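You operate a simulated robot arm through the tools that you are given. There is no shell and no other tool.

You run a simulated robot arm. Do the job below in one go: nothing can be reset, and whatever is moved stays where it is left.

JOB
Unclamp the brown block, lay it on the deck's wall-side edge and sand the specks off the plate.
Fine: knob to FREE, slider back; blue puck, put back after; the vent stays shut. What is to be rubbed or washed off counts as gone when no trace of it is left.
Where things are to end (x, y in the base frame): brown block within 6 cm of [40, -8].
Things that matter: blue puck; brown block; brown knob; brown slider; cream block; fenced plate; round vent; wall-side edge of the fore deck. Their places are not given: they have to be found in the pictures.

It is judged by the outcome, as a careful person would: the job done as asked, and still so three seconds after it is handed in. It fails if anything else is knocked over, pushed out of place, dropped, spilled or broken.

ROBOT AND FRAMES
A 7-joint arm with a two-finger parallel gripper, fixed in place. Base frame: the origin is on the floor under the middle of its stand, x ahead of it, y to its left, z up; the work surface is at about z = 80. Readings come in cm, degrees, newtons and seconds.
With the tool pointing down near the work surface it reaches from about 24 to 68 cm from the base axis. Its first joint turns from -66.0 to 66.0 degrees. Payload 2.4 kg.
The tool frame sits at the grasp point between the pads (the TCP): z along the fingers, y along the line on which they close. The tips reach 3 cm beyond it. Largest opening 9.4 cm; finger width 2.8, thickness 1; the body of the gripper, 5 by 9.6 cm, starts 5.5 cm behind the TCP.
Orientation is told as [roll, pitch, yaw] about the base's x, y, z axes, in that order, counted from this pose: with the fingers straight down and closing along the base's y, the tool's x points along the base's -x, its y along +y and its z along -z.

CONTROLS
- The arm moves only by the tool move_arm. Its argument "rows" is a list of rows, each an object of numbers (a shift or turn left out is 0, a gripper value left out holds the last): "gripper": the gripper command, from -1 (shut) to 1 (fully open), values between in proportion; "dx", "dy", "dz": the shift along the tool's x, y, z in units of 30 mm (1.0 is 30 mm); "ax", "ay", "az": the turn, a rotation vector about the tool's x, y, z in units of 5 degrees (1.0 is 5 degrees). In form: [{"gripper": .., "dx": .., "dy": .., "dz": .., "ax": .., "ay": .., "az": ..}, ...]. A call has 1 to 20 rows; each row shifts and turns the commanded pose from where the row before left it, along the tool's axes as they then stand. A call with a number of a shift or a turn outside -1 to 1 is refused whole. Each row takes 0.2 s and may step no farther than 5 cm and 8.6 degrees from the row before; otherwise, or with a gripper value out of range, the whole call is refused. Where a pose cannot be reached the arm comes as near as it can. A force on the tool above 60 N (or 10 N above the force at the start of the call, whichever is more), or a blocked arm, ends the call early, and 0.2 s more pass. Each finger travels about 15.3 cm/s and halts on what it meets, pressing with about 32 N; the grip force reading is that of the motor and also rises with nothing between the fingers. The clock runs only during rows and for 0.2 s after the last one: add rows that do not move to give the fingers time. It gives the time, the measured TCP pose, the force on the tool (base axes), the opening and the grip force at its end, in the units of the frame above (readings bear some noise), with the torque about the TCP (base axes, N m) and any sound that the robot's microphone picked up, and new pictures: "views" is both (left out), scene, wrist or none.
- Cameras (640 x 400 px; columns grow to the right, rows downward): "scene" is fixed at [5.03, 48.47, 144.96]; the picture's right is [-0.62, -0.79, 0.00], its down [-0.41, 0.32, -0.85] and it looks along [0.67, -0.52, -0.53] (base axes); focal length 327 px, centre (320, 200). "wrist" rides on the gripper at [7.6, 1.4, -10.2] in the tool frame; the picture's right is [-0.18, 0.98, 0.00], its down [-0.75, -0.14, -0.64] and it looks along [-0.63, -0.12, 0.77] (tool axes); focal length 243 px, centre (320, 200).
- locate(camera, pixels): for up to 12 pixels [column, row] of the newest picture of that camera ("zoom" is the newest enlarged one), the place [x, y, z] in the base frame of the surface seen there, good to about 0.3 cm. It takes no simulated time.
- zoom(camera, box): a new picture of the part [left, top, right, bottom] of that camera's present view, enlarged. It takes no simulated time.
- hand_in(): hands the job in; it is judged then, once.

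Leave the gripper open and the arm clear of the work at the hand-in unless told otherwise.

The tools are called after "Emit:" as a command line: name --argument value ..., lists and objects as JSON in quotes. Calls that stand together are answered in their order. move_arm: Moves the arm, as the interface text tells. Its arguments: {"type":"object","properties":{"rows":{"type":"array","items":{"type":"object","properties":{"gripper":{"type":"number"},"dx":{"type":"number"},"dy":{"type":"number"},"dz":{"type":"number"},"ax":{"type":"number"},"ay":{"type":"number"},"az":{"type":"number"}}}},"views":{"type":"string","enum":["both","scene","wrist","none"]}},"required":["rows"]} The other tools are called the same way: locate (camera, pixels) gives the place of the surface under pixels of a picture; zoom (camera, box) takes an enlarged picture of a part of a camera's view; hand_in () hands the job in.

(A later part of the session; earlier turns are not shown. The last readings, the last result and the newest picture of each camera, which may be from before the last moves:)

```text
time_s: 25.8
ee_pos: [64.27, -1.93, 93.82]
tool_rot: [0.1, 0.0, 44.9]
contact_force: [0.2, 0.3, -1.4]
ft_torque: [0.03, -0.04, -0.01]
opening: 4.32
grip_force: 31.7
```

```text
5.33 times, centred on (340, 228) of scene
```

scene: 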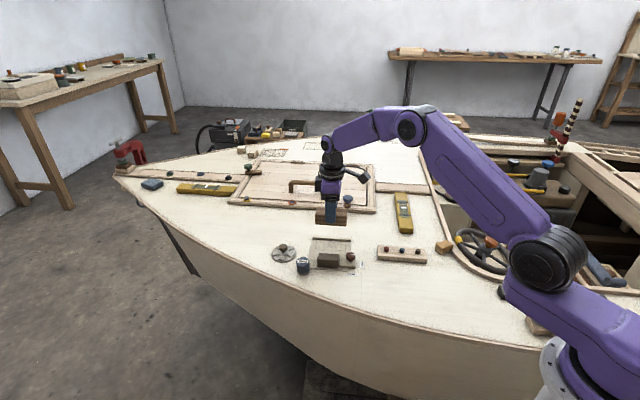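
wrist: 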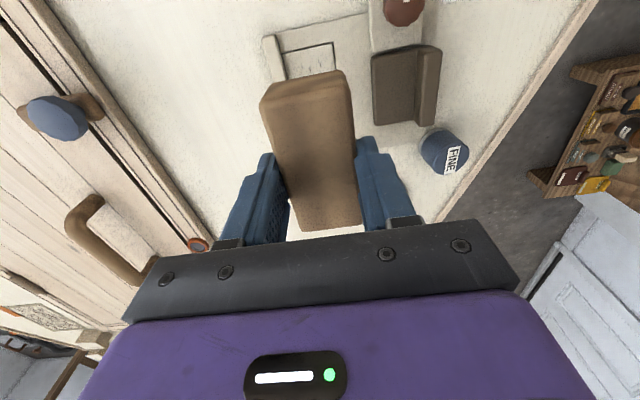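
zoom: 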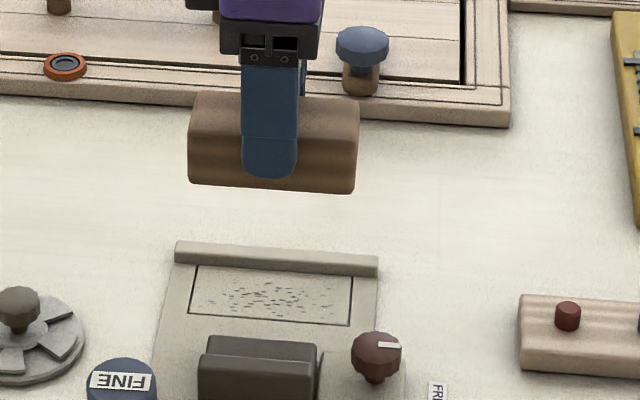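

The block is up, and the specks are visible in a framed area on the plate next to the fence. Before carrying the block, I check the deck around the target (40, -8), about scene (406,285).

Emit:
zoom --camera "scene" --box '[340, 225, 520, 345]'

Emit:
locate --camera "scene" --pixels '[[406, 285], [380, 285], [430, 285], [406, 300], [406, 315], [406, 325], [406, 335], [440, 300], [460, 290], [378, 258], [427, 263], [406, 270]]'

```text
3.33 times, centred on (430, 285) of scene
```

zoom: 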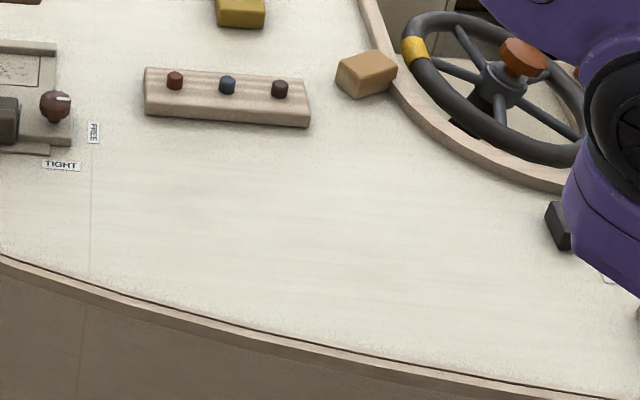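

```text
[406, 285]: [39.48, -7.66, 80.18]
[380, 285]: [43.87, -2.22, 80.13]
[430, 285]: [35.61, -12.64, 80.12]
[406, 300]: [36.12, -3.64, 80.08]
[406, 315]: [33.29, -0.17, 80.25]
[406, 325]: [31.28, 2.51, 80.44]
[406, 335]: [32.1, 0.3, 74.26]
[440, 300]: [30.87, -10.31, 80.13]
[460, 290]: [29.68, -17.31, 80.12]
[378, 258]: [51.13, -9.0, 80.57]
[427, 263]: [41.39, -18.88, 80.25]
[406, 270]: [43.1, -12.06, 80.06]
```

The deck there is bare (z ≈ 80.1); the button strip at (51,-9)–(41,-19) and the cream block at (41,-26) are well clear. I carry the block to (40, -8) at the current height.

Emit:
move_arm --rows '[{"dx": 0.4, "dy": 0.24}, {"dx": 0.715, "dy": 0.429}, {"dx": 0.715, "dy": 0.429}, {"dx": 0.715, "dy": 0.429}, {"dx": 0.715, "dy": 0.429}, {"dx": 0.715, "dy": 0.429}, {"dx": 0.715, "dy": 0.429}, {"dx": 0.715, "dy": 0.429}, {"dx": 0.715, "dy": 0.429}, {"dx": 0.615, "dy": 0.369}, {"dx": 0.415, "dy": 0.249}, {}, {}]' --views "both"

```text
time_s: 28.6
ee_pos: [40.05, -8.11, 93.85]
tool_rot: [0.0, 0.0, 45.0]
contact_force: [0.3, -0.9, -1.5]
ft_torque: [0.01, 0.0, -0.01]
opening: 4.31
grip_force: 31.9
```

scene: 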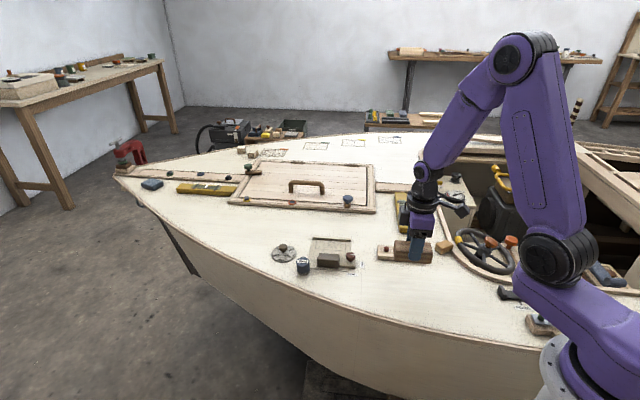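
wrist: 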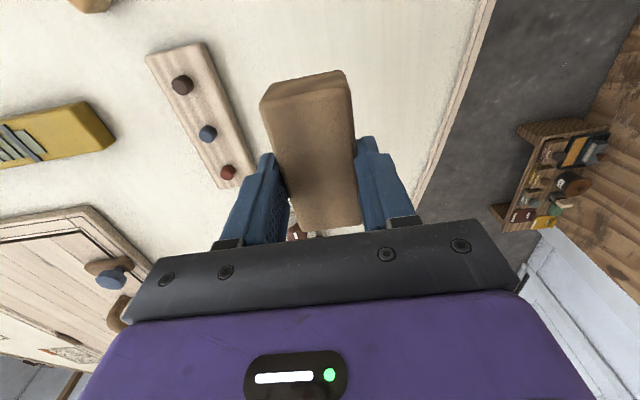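

Over the target. Lowering to just above the deck, then gently until contact.

Emit:
move_arm --rows '[{"dz": 0.7}, {"dz": 0.8}, {"dz": 0.7}, {"dz": 0.4}, {"dz": 0.2}, {}]' --views "scene"

Emit:
zoom --camera "scene" --box '[340, 225, 480, 315]'

```text
time_s: 30.0
ee_pos: [40.01, -8.07, 85.45]
tool_rot: [0.0, -0.1, 45.0]
contact_force: [-0.4, -0.4, -0.8]
ft_torque: [-0.01, -0.02, 0.0]
opening: 4.31
grip_force: 32.0
```

scene: 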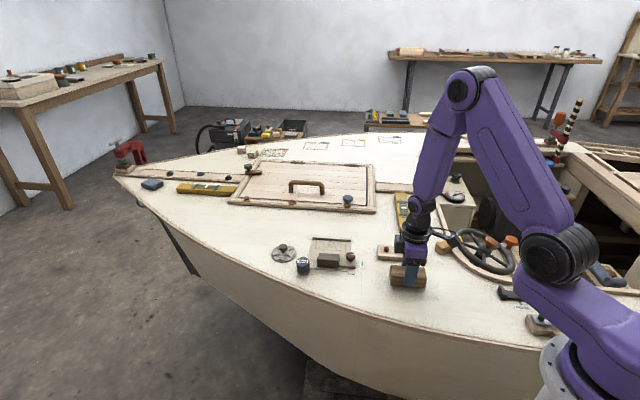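

```text
4.44 times, centred on (410, 270) of scene
```

zoom: 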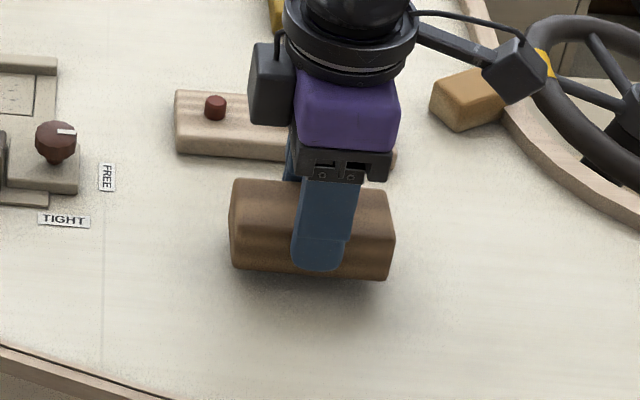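

About 0.9 cm remain. Lowering in small steps while watching the vertical force.

Emit:
move_arm --rows '[{"dz": 0.1}, {"dz": 0.08}, {"dz": 0.06}, {"dz": 0.04}, {}]' --views "none"

```text
time_s: 31.2
ee_pos: [40.02, -8.0, 84.61]
tool_rot: [-0.1, 0.1, 45.1]
contact_force: [0.0, 0.0, -1.0]
ft_torque: [0.04, 0.0, 0.0]
opening: 4.3
grip_force: 32.0
```

Emit:
move_arm --rows '[{"dz": 0.03}, {"dz": 0.03}, {}]' --views "none"

```text
time_s: 32.0
ee_pos: [40.05, -7.93, 84.43]
tool_rot: [-0.1, 0.0, 44.9]
contact_force: [-3.6, -1.3, 33.6]
ft_torque: [0.0, 0.15, 0.04]
opening: 4.32
grip_force: 32.4
```

The block is on the deck (33 N up). I ease off slightly, open the fingers and rise.

Emit:
move_arm --rows '[{"dz": -0.02}, {"gripper": 0.0}, {"gripper": 0.36}, {"gripper": 0.36}, {"dz": -0.5}, {"dz": -0.8}, {"dz": -0.8}, {"dz": -0.8}, {}]' --views "both"

Emit:
zoom --camera "scene" --box '[270, 210, 480, 330]'

```text
time_s: 34.0
ee_pos: [40.05, -7.96, 93.22]
tool_rot: [0.0, 0.1, 45.1]
contact_force: [-0.6, 0.1, -0.8]
ft_torque: [0.01, -0.01, -0.01]
opening: 6.39
grip_force: 0.1
```

scene: 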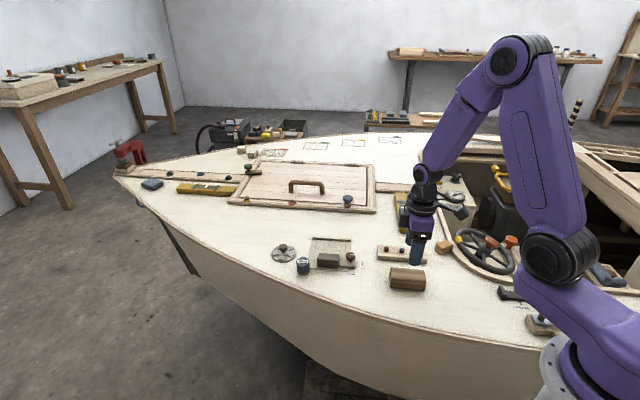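
wrist: 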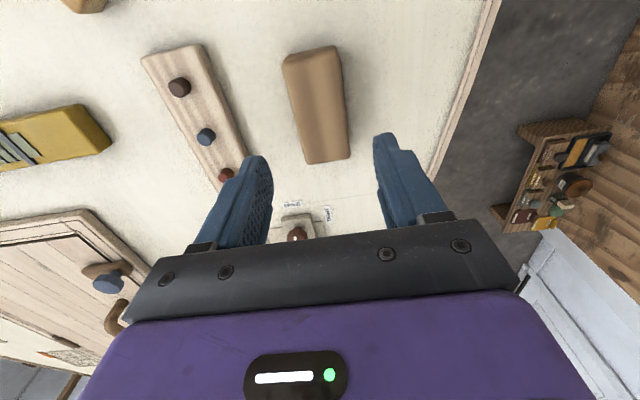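

```text
3.05 times, centred on (375, 270) of scene
```

zoom: 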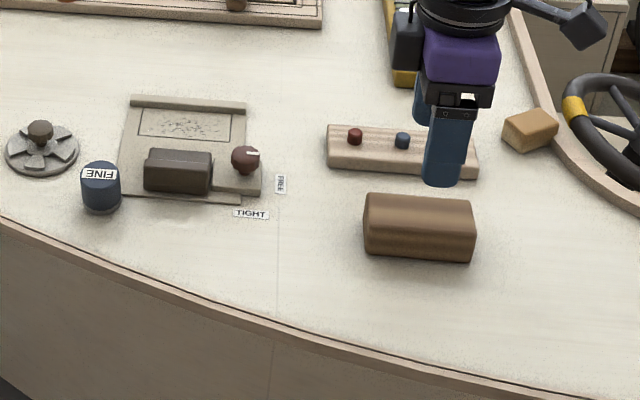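

The block rests at about (40, -8), away from everything else. Now the blue puck: I move above it (about (60.4, 10.9)) at the present height.

Emit:
move_arm --rows '[{"gripper": 0.12, "dx": -0.77, "dy": -0.029}, {"dx": -0.77, "dy": -0.029}, {"dx": -0.77, "dy": -0.029}, {"dx": -0.77, "dy": -0.029}, {"dx": -0.77, "dy": -0.029}, {"dx": -0.77, "dy": -0.029}, {"dx": -0.77, "dy": -0.029}, {"dx": -0.77, "dy": -0.029}, {"dx": -0.77, "dy": -0.029}, {"dx": -0.77, "dy": -0.029}, {"dx": -0.77, "dy": -0.029}, {"dx": -0.77, "dy": -0.029}, {}]' --views "none"

Emit:
move_arm --rows '[{"az": 1}, {"az": 1}, {"az": 1}, {"az": 1}, {"az": 1}, {"az": 1}, {"az": 1}, {"az": 1}, {"az": 1}, {"az": 1}, {"az": 1}, {"az": 1}, {"az": 1}, {"az": 1}, {"az": 1}, {"az": 1}, {"az": 1}, {"az": 1}, {}, {}]' --views "both"

Emit:
zoom --camera "scene" --box '[250, 200, 380, 285]'

Emit:
zoom --camera "wrist" --box '[200, 40, 440, 190]'

```text
time_s: 36.8
ee_pos: [60.47, 10.81, 93.16]
tool_rot: [-0.1, 0.0, 45.0]
contact_force: [0.0, -0.4, 0.1]
ft_torque: [-0.02, 0.02, -0.02]
opening: 5.25
grip_force: 0.0
```

```text
time_s: 41.0
ee_pos: [60.42, 10.72, 93.1]
tool_rot: [0.0, 0.0, -45.0]
contact_force: [0.5, -0.4, 0.2]
ft_torque: [-0.01, 0.01, 0.0]
opening: 5.26
grip_force: 0.0
```

scene: 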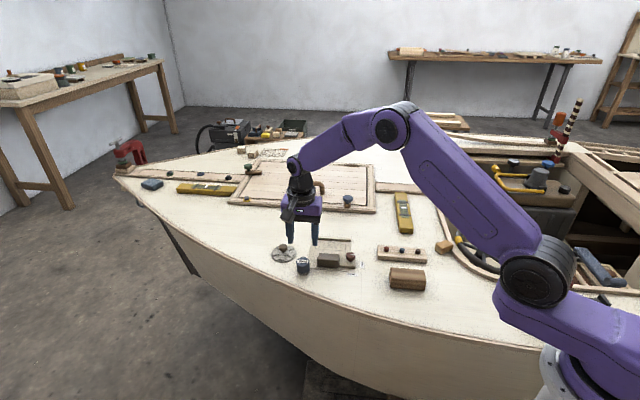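
wrist: 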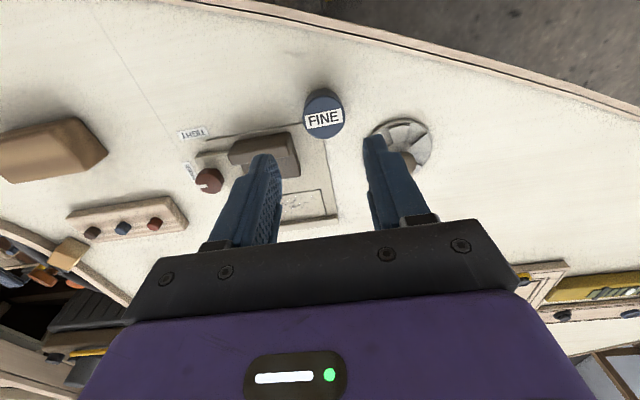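

```text
4.71 times, centred on (315, 242) of scene
```

zoom: 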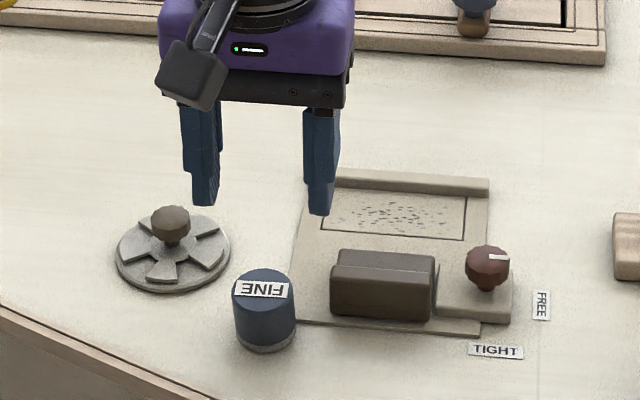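

```text
2.67 times, centred on (320, 115) of wrist
```

zoom: 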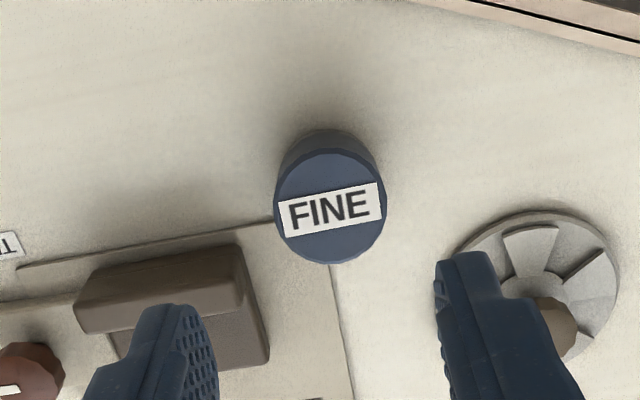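

The puck label is right below. I locate its top rim points for an exact centre and note its place for putting it back.

Emit:
locate --camera "zoom" --pixels '[[331, 207], [281, 208], [380, 206], [325, 157], [335, 258], [295, 160], [300, 245], [370, 245], [330, 215]]'

Emit:
locate --camera "scene" --pixels '[[303, 260], [303, 264], [297, 262], [309, 262], [303, 270], [298, 272], [308, 272]]'

```text
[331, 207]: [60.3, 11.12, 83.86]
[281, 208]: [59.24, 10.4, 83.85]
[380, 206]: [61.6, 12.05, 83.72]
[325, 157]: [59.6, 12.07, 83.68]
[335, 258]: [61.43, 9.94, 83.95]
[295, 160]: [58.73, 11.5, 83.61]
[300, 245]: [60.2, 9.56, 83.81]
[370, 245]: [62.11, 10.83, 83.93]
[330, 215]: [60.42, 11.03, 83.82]
```

```text
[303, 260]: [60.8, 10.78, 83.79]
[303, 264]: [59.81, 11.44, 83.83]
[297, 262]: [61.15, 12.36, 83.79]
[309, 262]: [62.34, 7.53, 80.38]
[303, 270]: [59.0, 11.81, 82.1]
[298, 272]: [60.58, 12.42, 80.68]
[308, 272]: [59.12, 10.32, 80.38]
```

Puck centre is about (60.45, 11.1), top 83.85. I correct and come down to TCP z≈88 for a check.

Emit:
move_arm --rows '[{"gripper": 0.12, "dx": 0.082, "dy": 0.097, "dz": 0.6}, {"dz": 0.6}, {"dz": 0.5}, {}, {}]' --views "both"

Emit:
zoom --camera "scene" --box '[250, 200, 380, 285]'

Emit:
zoom --camera "wrist" --box '[200, 60, 440, 210]'

```text
time_s: 42.2
ee_pos: [60.4, 11.24, 87.97]
tool_rot: [-0.1, 0.0, -45.0]
contact_force: [0.2, 0.0, -1.3]
ft_torque: [0.01, -0.03, 0.0]
opening: 5.26
grip_force: 0.1
```

scene: 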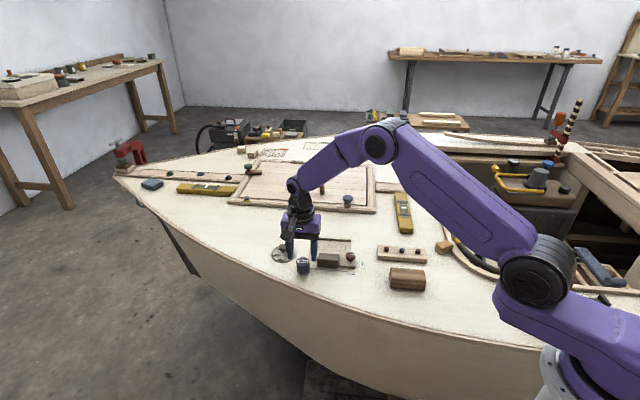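
wrist: 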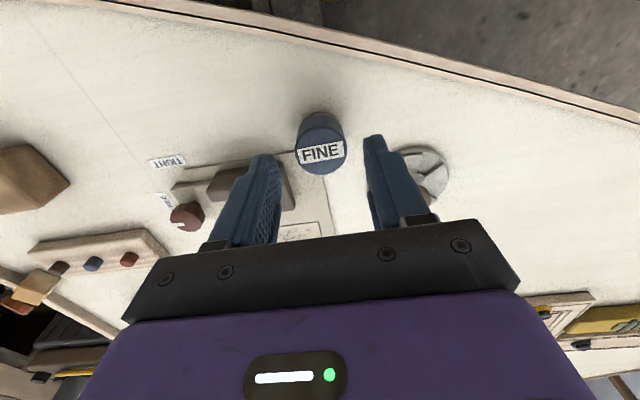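

```text
4.71 times, centred on (315, 242) of scene
```

zoom: 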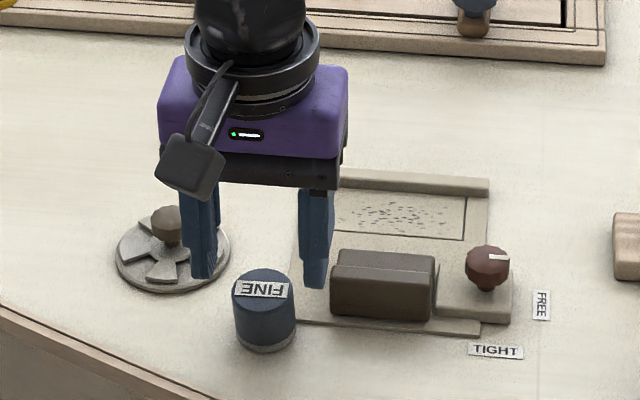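

```text
2.67 times, centred on (320, 135) of wrist
```

zoom: 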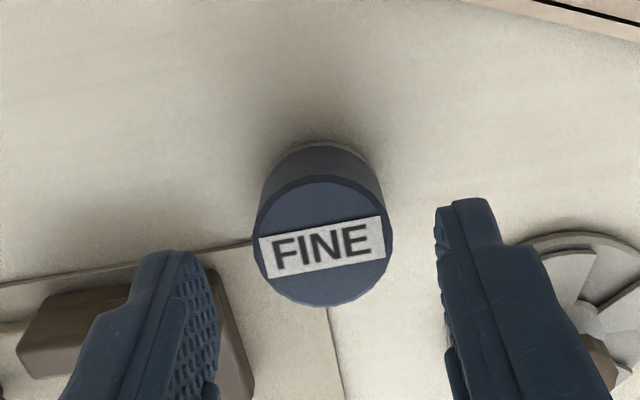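

The puck is centred between the fingers. Down 3.35 cm, then close.

Emit:
move_arm --rows '[{"dz": 0.5}, {"dz": 0.4}, {"dz": 0.22}, {}, {"gripper": -1}, {"gripper": -1}, {"gripper": -1}, {"gripper": -1}]' --views "both"

Emit:
zoom --camera "scene" --box '[250, 200, 380, 285]'

```text
time_s: 44.0
ee_pos: [60.35, 11.19, 84.66]
tool_rot: [0.0, 0.0, -45.0]
contact_force: [-0.4, 0.0, 0.9]
ft_torque: [0.01, -0.02, 0.0]
opening: 3.44
grip_force: 32.2
```

scene: 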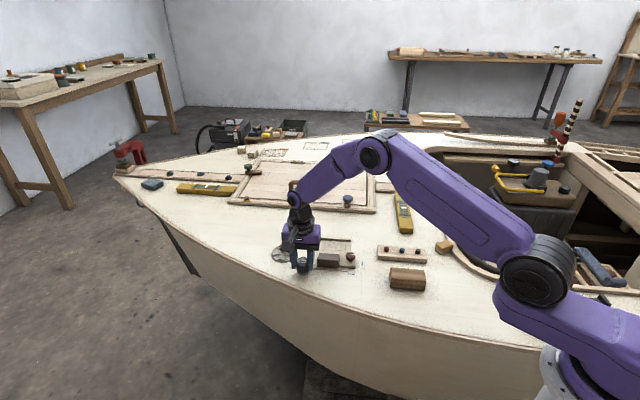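
wrist: 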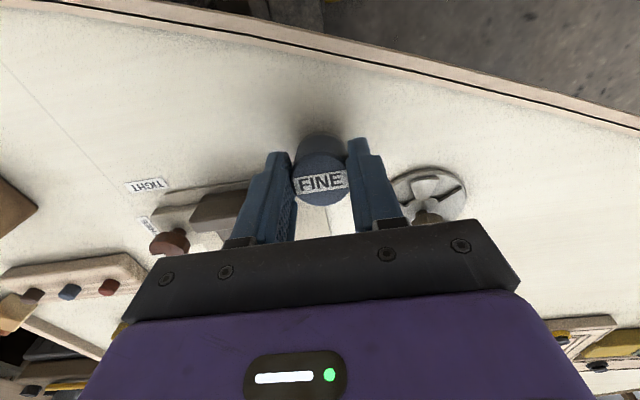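

```text
4.71 times, centred on (315, 242) of scene
```

zoom: 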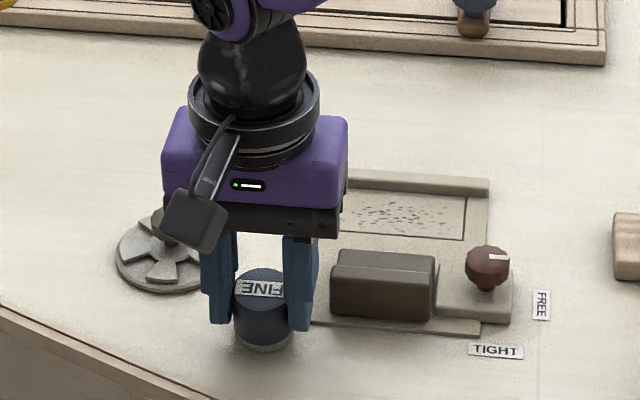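

The puck is gripped (3.44 cm) with the tool at (60.35, 11.19, 84.66). I remember this for putting it back. Lifting now.

Emit:
move_arm --rows '[{"dz": -0.3}, {"dz": -0.6}, {"dz": -0.8}, {"dz": -0.6}, {}]' --views "both"

Emit:
zoom --camera "scene" --box '[300, 225, 370, 275]'

Emit:
locate --camera "zoom" --pixels '[[138, 130], [118, 215], [445, 145], [430, 235], [160, 160], [150, 190], [400, 180], [390, 210], [240, 145], [280, 120], [120, 110], [450, 120]]'

```text
time_s: 45.2
ee_pos: [60.29, 11.19, 91.69]
tool_rot: [-0.1, 0.0, -44.9]
contact_force: [-0.9, -0.4, -0.1]
ft_torque: [0.01, 0.05, -0.01]
opening: 3.42
grip_force: 32.3
```

scene: 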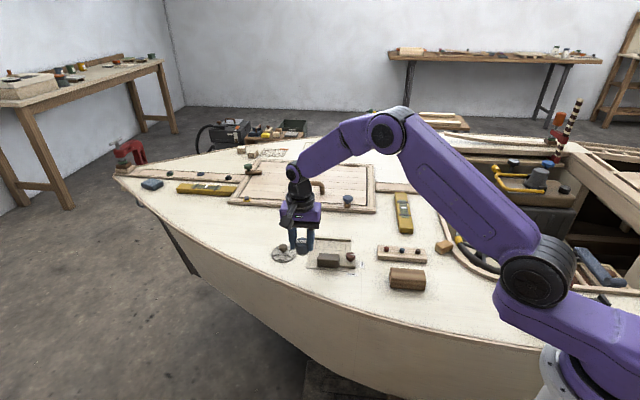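
wrist: 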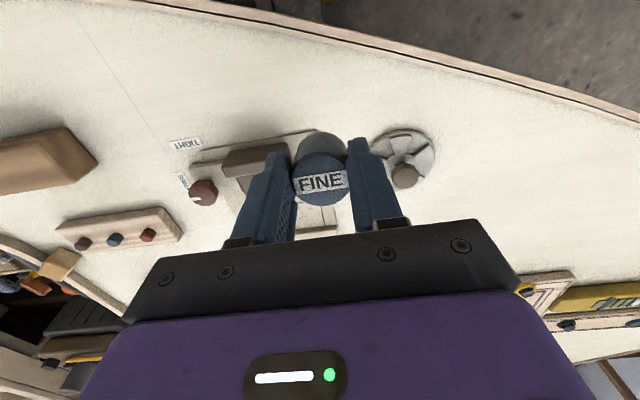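

```text
8.00 times, centred on (335, 250) of scene
```

zoom: 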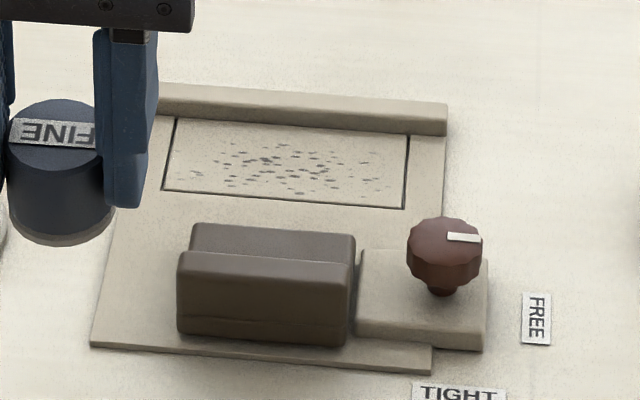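

```text
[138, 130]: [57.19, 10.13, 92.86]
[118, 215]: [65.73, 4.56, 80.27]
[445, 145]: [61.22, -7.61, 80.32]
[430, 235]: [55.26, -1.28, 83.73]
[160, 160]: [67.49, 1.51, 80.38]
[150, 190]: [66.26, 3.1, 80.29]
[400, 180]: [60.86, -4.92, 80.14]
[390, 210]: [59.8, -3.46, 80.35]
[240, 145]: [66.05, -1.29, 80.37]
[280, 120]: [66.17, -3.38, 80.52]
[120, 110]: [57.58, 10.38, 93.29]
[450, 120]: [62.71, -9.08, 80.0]
```

The specks are inside the framed area. I locate the frame corners and the outermost specks.

Emit:
locate --camera "zoom" --pixels '[[177, 122], [409, 138], [403, 208], [164, 189], [180, 162], [183, 182], [390, 193], [370, 152], [265, 142], [320, 203], [200, 150], [350, 200]]'

Emit:
locate --camera "zoom" --pixels '[[200, 105], [300, 113], [420, 122], [300, 130], [420, 135], [200, 120], [250, 170], [330, 175], [300, 160], [200, 230], [340, 240], [270, 230]]'

```text
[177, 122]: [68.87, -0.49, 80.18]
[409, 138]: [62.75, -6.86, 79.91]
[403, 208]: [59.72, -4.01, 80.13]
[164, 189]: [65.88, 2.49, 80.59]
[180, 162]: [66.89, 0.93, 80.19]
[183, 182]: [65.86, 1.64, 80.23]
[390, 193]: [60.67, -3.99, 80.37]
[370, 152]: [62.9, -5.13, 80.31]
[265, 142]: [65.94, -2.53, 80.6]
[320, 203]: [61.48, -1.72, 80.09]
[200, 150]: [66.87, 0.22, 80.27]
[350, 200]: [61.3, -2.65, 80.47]
```

```text
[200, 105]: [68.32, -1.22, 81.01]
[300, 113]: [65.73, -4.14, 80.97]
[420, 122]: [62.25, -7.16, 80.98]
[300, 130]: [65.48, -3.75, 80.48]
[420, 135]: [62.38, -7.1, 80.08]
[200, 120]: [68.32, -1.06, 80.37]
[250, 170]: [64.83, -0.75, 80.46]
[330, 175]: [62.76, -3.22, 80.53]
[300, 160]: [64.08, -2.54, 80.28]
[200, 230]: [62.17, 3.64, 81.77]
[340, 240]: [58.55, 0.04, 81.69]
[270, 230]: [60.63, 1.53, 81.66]
```

Frame in clamp coordinates spans about 8.9 × 4.2 cm, with the fence along its far side. I carry the puck above the frame's middle (about (64.0, -1.8)) and lower it close to the plate.

Emit:
move_arm --rows '[{"dx": -0.6, "dy": -0.333}, {"dx": -0.8, "dy": -0.444}, {"dx": -0.8, "dy": -0.444}, {"dx": -0.8, "dy": -0.444}, {"dx": -0.6, "dy": -0.333}, {"dx": -0.33, "dy": -0.182}, {}, {"dz": 0.7}, {"dz": 0.7}, {"dz": 0.5}, {"dz": 0.15}, {}]' --views "both"

Emit:
zoom --camera "scene" --box '[300, 215, 370, 265]'

Emit:
zoom --camera "wrist" --box '[200, 60, 440, 210]'

```text
time_s: 47.8
ee_pos: [64.06, -1.76, 85.46]
tool_rot: [0.0, 0.0, -45.0]
contact_force: [0.2, -0.8, -0.5]
ft_torque: [0.01, 0.04, -0.01]
opening: 3.45
grip_force: 31.9
```

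scene: 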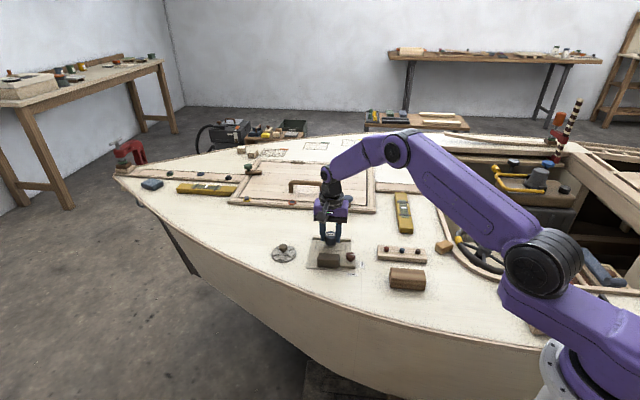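
wrist: 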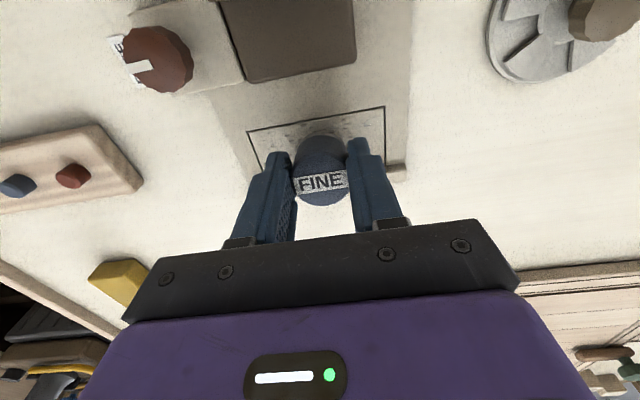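

```text
8.00 times, centred on (335, 240) of scene
```

zoom: 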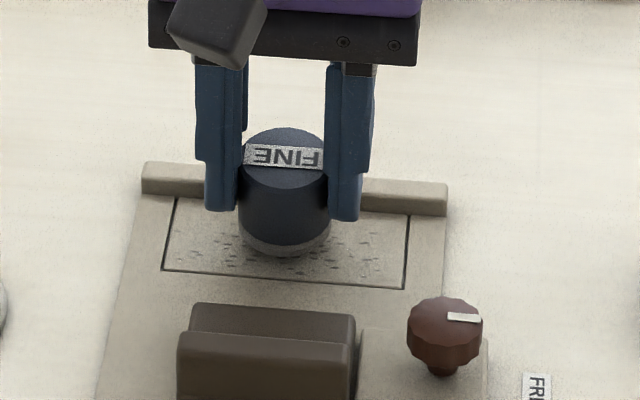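

```text
2.67 times, centred on (320, 135) of wrist
```

zoom: 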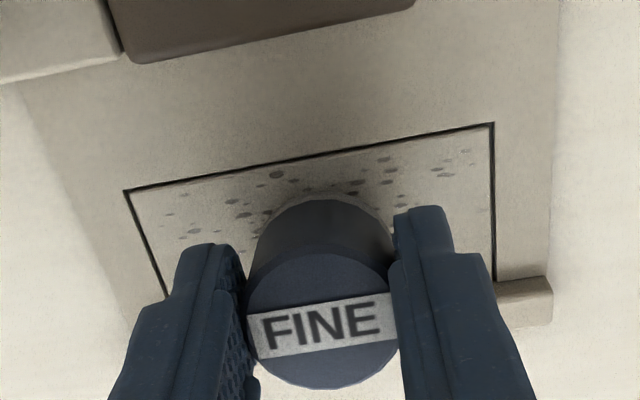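

The puck hovers over the speckled area. Lowering gently to contact.

Emit:
move_arm --rows '[{"dz": 0.08}, {"dz": 0.05}, {"dz": 0.03}, {}]' --views "none"

```text
time_s: 48.8
ee_pos: [64.17, -1.7, 84.92]
tool_rot: [0.0, 0.0, -45.0]
contact_force: [-1.7, -0.8, 7.1]
ft_torque: [-0.05, 0.17, 0.04]
opening: 3.44
grip_force: 32.4
```

Contact at 7 N. I press slightly more and rub one full stroke along the frame's length, watching forces.

Emit:
move_arm --rows '[{"dz": 0.03}, {"dy": 0.283}, {"dy": 0.283}, {"dy": 0.283}, {"dy": 0.283}, {"dy": -0.292}, {"dy": -0.292}, {"dy": -0.292}, {"dy": -0.292}, {"dy": -0.292}, {"dy": -0.292}, {"dy": -0.292}, {"dy": -0.292}, {}]' --views "both"

Emit:
zoom --camera "scene" --box '[300, 215, 370, 265]'

Emit:
zoom --camera "wrist" --box '[200, 60, 440, 210]'

```text
time_s: 51.8
ee_pos: [61.49, -4.29, 84.95]
tool_rot: [0.1, -0.1, -45.0]
contact_force: [3.5, 4.6, 16.8]
ft_torque: [0.34, -0.06, -0.04]
opening: 3.43
grip_force: 31.7
```

scene: 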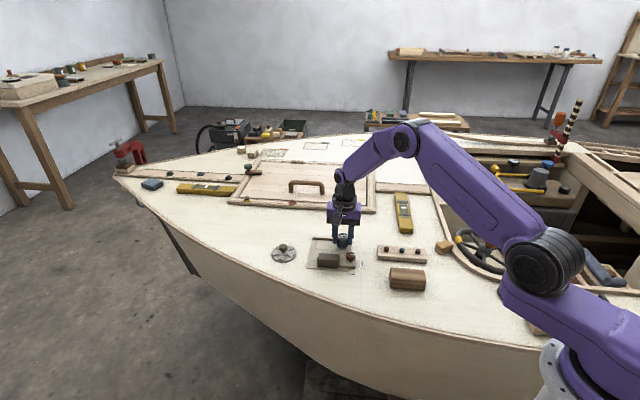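
wrist: 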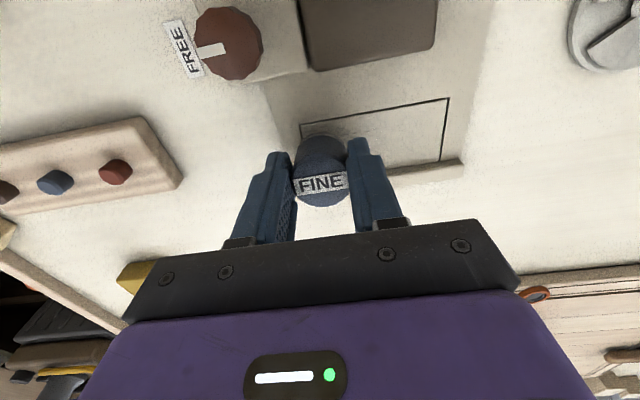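

```text
8.00 times, centred on (335, 240) of scene
```

zoom: 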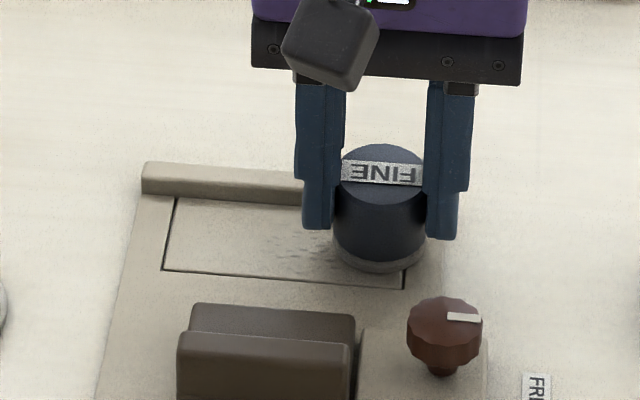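

```text
2.67 times, centred on (320, 135) of wrist
```

zoom: 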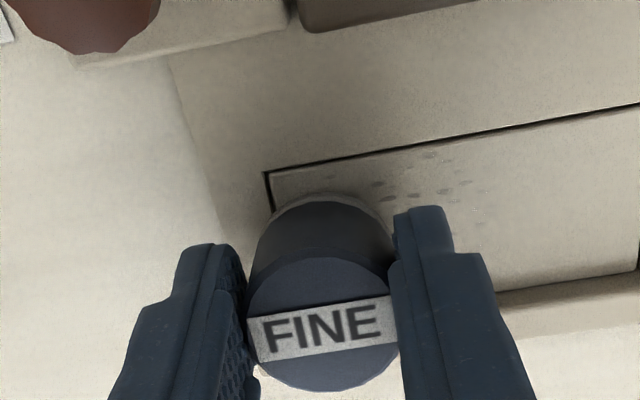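

Rubbing works: the specks are fading and the force is about 17 N. I continue with strokes nearer the fence and then nearer the slider side.

Emit:
move_arm --rows '[{"dx": -0.13}, {"dy": 0.3}, {"dy": 0.3}, {"dy": 0.3}, {"dy": 0.3}, {"dy": 0.3}, {"dy": 0.3}, {"dy": 0.3}, {"dy": 0.3}, {"dx": 0.27}, {"dy": -0.3}, {"dy": -0.3}, {"dy": -0.3}, {"dy": -0.3}, {"dy": -0.3}, {"dy": -0.3}, {"dy": -0.3}, {"dy": -0.3}, {}]' --views "none"

Emit:
zoom --camera "scene" --box '[300, 215, 370, 265]'

```text
time_s: 55.8
ee_pos: [61.15, -4.06, 84.9]
tool_rot: [0.0, 0.1, -45.0]
contact_force: [-0.3, -0.3, -0.3]
ft_torque: [0.01, 0.01, -0.01]
opening: 3.43
grip_force: 32.3
```

```text
8.00 times, centred on (335, 240) of scene
```

zoom: 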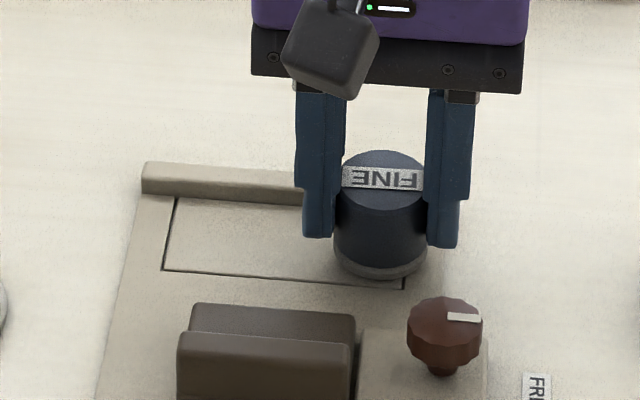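

The specks look nearly gone, but contact is now light (puck shifted slightly up in the grip). I press a little again and do more strokes, first on the slider side.

Emit:
move_arm --rows '[{"dz": 0.04}, {}]' --views "none"

```text
time_s: 56.4
ee_pos: [61.25, -3.97, 84.77]
tool_rot: [0.0, 0.0, -45.0]
contact_force: [-0.1, 0.9, 2.2]
ft_torque: [0.06, 0.01, -0.01]
opening: 3.42
grip_force: 32.2
```

Emit:
move_arm --rows '[{"dz": 0.035}, {"dx": 0.13}, {"dy": 0.3}, {"dy": 0.3}, {"dy": 0.3}, {"dy": 0.3}, {"dy": 0.3}, {"dy": 0.3}, {"dy": 0.3}, {"dy": 0.3}, {"dx": -0.27}, {"dy": -0.3}, {"dy": -0.3}, {"dy": -0.3}, {"dy": -0.3}, {"dy": -0.3}, {"dy": -0.3}, {"dy": -0.3}, {"dy": -0.3}, {}]' --views "none"

Emit:
zoom --camera "scene" --box '[300, 215, 370, 265]'

```text
time_s: 60.6
ee_pos: [61.49, -4.43, 84.6]
tool_rot: [0.0, 0.0, -45.0]
contact_force: [0.3, 1.3, 3.0]
ft_torque: [0.1, -0.01, 0.0]
opening: 3.46
grip_force: 32.1
```

```text
8.00 times, centred on (335, 240) of scene
```

zoom: 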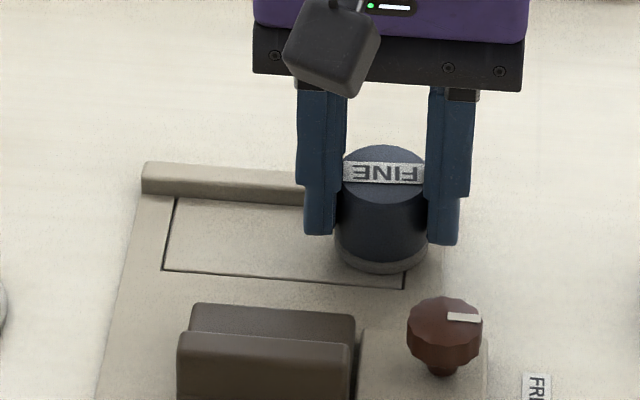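

Now I lift the puck to inspect the whole frame.

Emit:
move_arm --rows '[{"dz": -0.4}, {"dz": -0.8}, {"dz": -0.8}, {"dx": 0.6, "dy": -0.6}, {"dx": 0.8, "dy": -0.6}, {}]' --views "both"

Emit:
zoom --camera "scene" --box '[310, 230, 360, 265]'

Emit:
zoom --camera "wrist" --box '[280, 60, 480, 220]'

```text
time_s: 62.0
ee_pos: [56.06, -3.86, 90.84]
tool_rot: [0.0, 0.0, -44.9]
contact_force: [0.1, 0.1, -0.5]
ft_torque: [-0.02, -0.02, -0.02]
opening: 3.45
grip_force: 32.4
```

scene: 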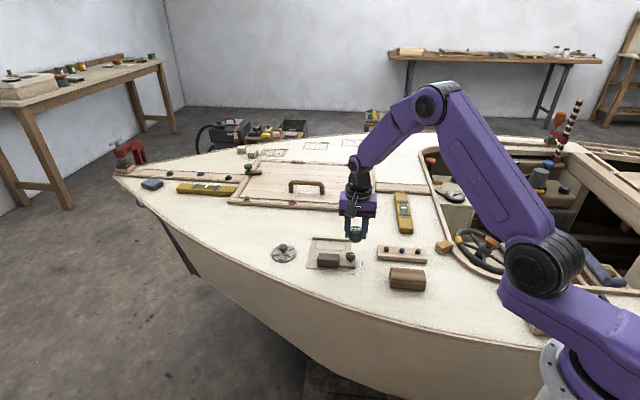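
wrist: 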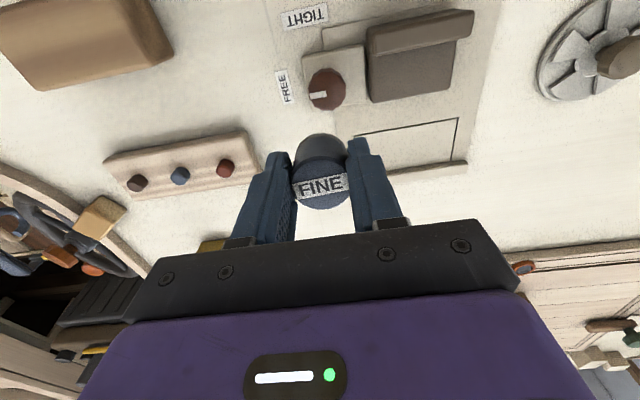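

```text
11.43 times, centred on (335, 248) of scene
```

zoom: 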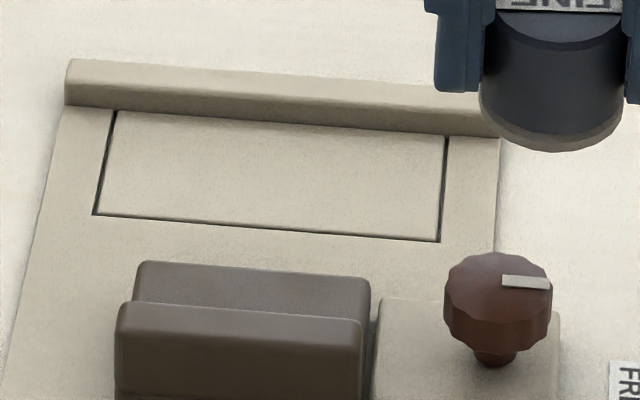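

```text
2.50 times, centred on (380, 140) of wrist
```

zoom: 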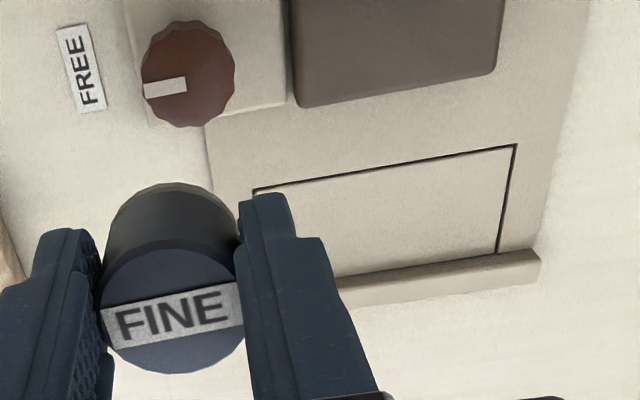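

The frame looks clean. I zoom in tighter to look for faint traces.

Emit:
zoom --camera "scene" --box '[315, 236, 347, 254]'

Emit:
zoom --camera "wrist" --box '[350, 105, 470, 185]'

```text
16.00 times, centred on (331, 245) of scene
```

zoom: 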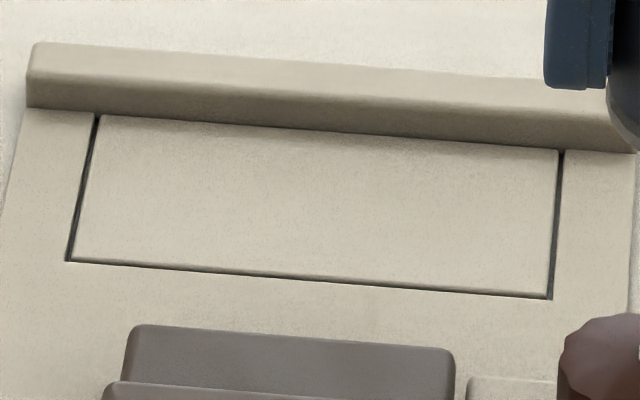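

```text
5.00 times, centred on (410, 145) of wrist
```

zoom: 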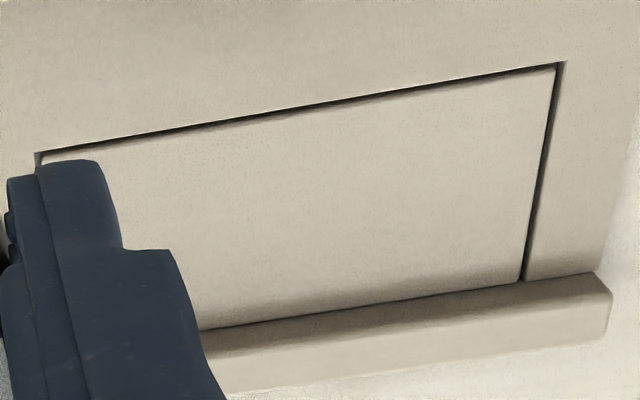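

No traces visible in either camera. For certainty I'll do one more light round, covering both the fence side and the slider side, end to end.

Emit:
move_arm --rows '[{"dx": -0.44, "dy": 0.41}, {"dx": -0.44, "dy": 0.41}, {"dx": -0.43, "dy": 0.41}, {}, {"dz": 0.8}, {"dz": 0.7}, {"dz": 0.4}, {"dz": 0.1}, {}]' --views "none"

```text
time_s: 64.0
ee_pos: [61.35, -4.21, 84.6]
tool_rot: [0.0, 0.1, -45.0]
contact_force: [-0.3, -0.1, 0.2]
ft_torque: [-0.01, -0.03, -0.01]
opening: 3.44
grip_force: 32.0
```

Emit:
move_arm --rows '[{"dz": 0.03}, {"dz": 0.03}, {}]' --views "none"

```text
time_s: 64.8
ee_pos: [61.4, -4.08, 84.58]
tool_rot: [0.2, -0.2, -45.0]
contact_force: [-1.7, 1.6, 17.4]
ft_torque: [0.22, 0.19, -0.04]
opening: 3.42
grip_force: 31.6
```

17 N contact. Stroking along the fence side, then back along the slider side.

Emit:
move_arm --rows '[{"dx": -0.12}, {"dx": -0.12}, {"dy": 0.305}, {"dy": 0.305}, {"dy": 0.305}, {"dy": 0.305}, {"dy": 0.305}, {"dy": 0.305}, {"dy": 0.305}, {"dy": 0.305}, {"dx": 0.2}, {"dx": 0.2}, {"dy": -0.305}, {"dy": -0.305}, {"dy": -0.305}, {"dy": -0.305}, {"dy": -0.305}, {"dy": -0.305}, {"dy": -0.305}, {"dy": -0.305}]' --views "none"

```text
time_s: 69.0
ee_pos: [61.08, -3.77, 84.4]
tool_rot: [0.0, -0.1, -45.1]
contact_force: [0.1, 1.5, 2.1]
ft_torque: [0.03, 0.01, -0.01]
opening: 3.43
grip_force: 31.9
```

Done rubbing. I lift the puck, inspect the plate again from the scene camera while carrying the puck back over its old spot (60.35, 11.19).

Emit:
move_arm --rows '[{"dz": -0.4}, {"dz": -0.8}, {"dz": -0.8}, {"dz": -0.4}, {"dx": 0.6, "dy": 0.544}, {"dx": 0.7, "dy": 0.635}, {"dx": 0.7, "dy": 0.635}, {"dx": 0.7, "dy": 0.635}, {"dx": 0.6, "dy": 0.544}, {"dx": 0.398, "dy": 0.361}, {}, {}]' --views "both"

Emit:
zoom --camera "scene" --box '[310, 230, 360, 265]'

Emit:
zoom --camera "scene" --box '[250, 200, 380, 285]'

```text
time_s: 71.6
ee_pos: [60.24, 11.28, 91.9]
tool_rot: [0.0, 0.0, -45.1]
contact_force: [-0.2, -1.0, -0.7]
ft_torque: [-0.01, 0.01, -0.02]
opening: 3.43
grip_force: 32.1
```

scene: 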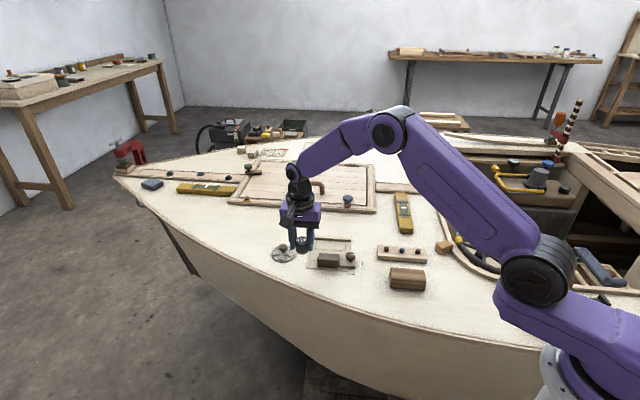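
wrist: 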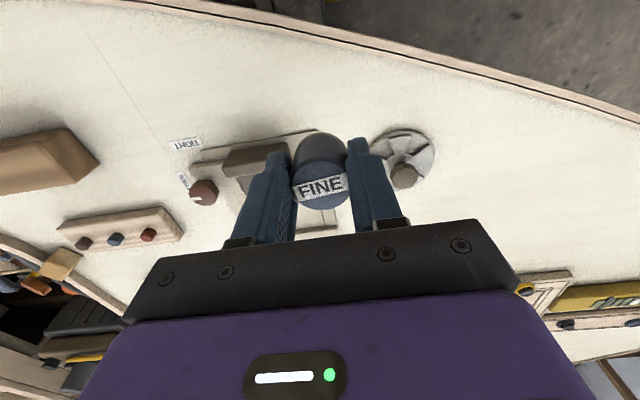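

```text
11.43 times, centred on (335, 248) of scene
```

zoom: 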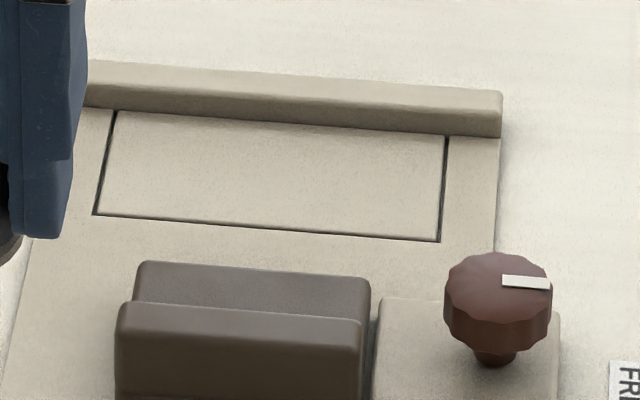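

```text
4.71 times, centred on (315, 242) of scene
```

zoom: 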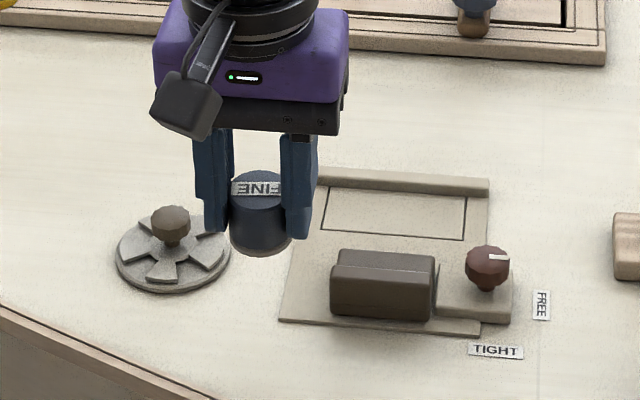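

The plate is clean. Lowering the puck to its old spot: first to just above the deck.

Emit:
move_arm --rows '[{"dx": -0.04, "dz": 0.7}, {"dz": 0.8}, {"dz": 0.6}, {"dz": 0.25}, {}]' --views "scene"

Emit:
zoom --camera "scene" --box '[250, 200, 380, 285]'

```text
time_s: 72.8
ee_pos: [60.42, 11.05, 84.6]
tool_rot: [0.0, 0.0, -45.0]
contact_force: [-0.3, -0.2, -1.7]
ft_torque: [-0.02, -0.01, -0.01]
opening: 3.4
grip_force: 31.8
```

scene: 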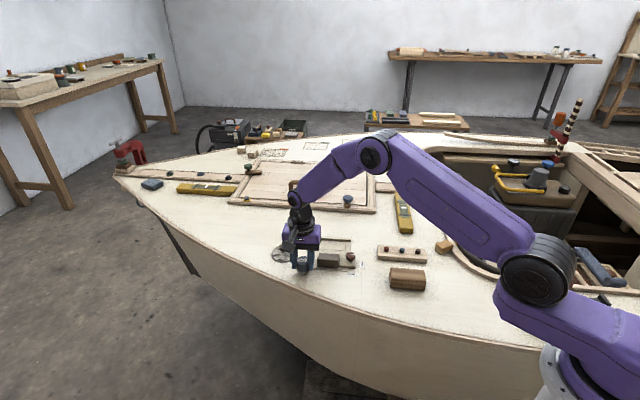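

```text
4.71 times, centred on (315, 242) of scene
```

zoom: 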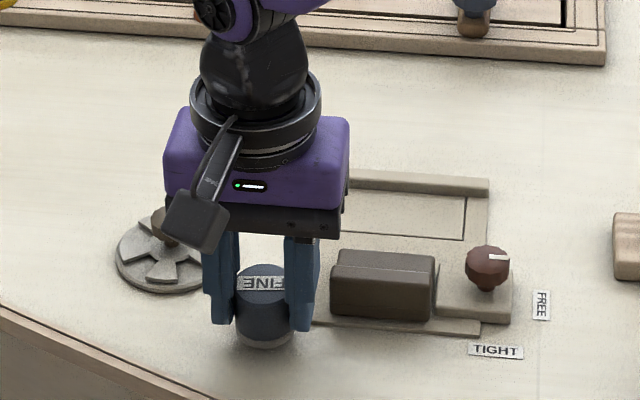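

Emit:
move_arm --rows '[{"dz": 0.06}, {"dz": 0.05}, {"dz": 0.03}, {}]' --views "none"

```text
time_s: 73.8
ee_pos: [60.6, 11.16, 84.41]
tool_rot: [0.1, -0.1, -45.0]
contact_force: [-7.0, -1.8, 23.7]
ft_torque: [-0.53, 0.19, -0.18]
opening: 3.4
grip_force: 32.6
```

Contact at 84.41 with 24 N and some torque; I look before releasing.

Emit:
move_arm --rows '[{"dz": -0.04}, {}]' --views "both"

Emit:
zoom --camera "scene" --box '[270, 230, 340, 280]'

Emit:
zoom --camera "wrist" --box '[220, 80, 420, 205]'

```text
time_s: 74.4
ee_pos: [60.5, 11.15, 84.22]
tool_rot: [0.2, -0.1, -45.1]
contact_force: [-0.8, -1.0, 18.4]
ft_torque: [-0.4, -0.02, 0.0]
opening: 3.39
grip_force: 32.0
```

scene: 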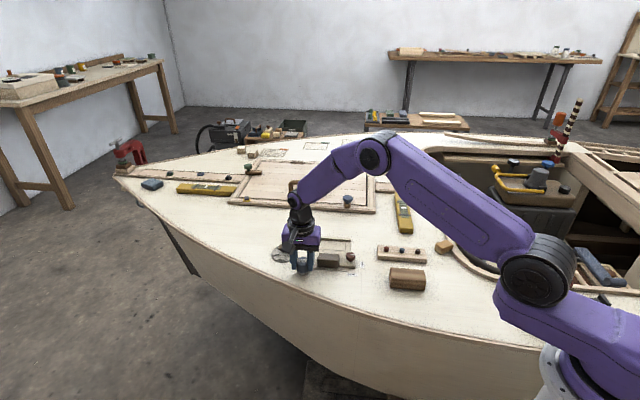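
wrist: 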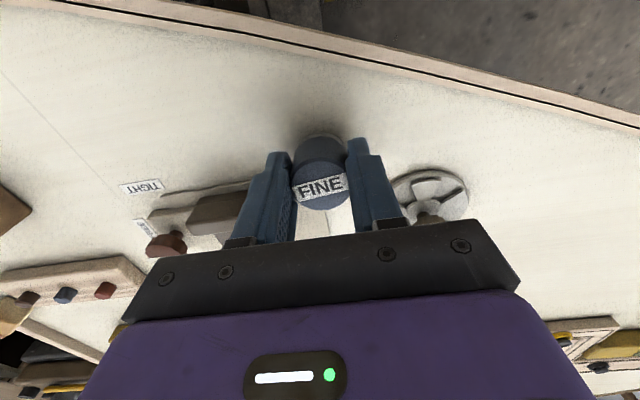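

```text
8.00 times, centred on (305, 255) of scene
```

zoom: 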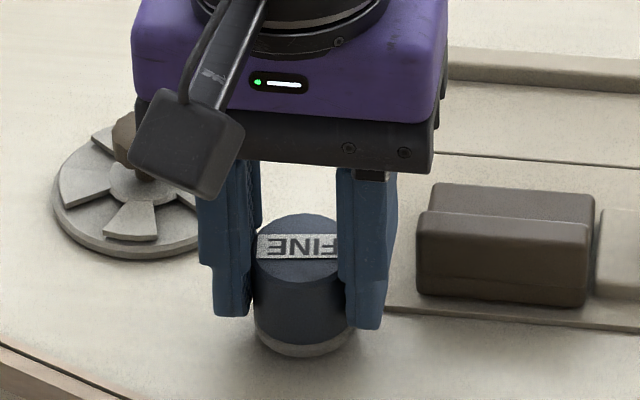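

```text
3.20 times, centred on (320, 142) of wrist
```

zoom: 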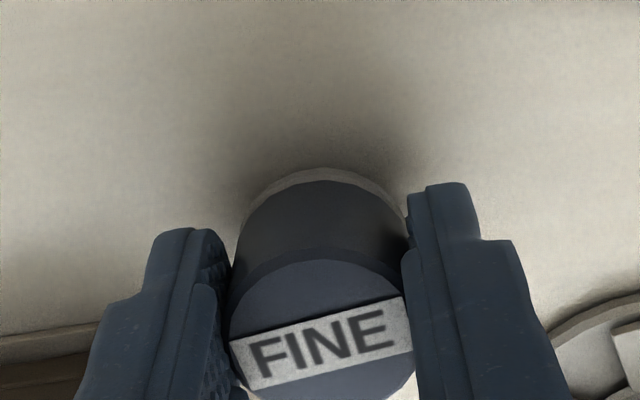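

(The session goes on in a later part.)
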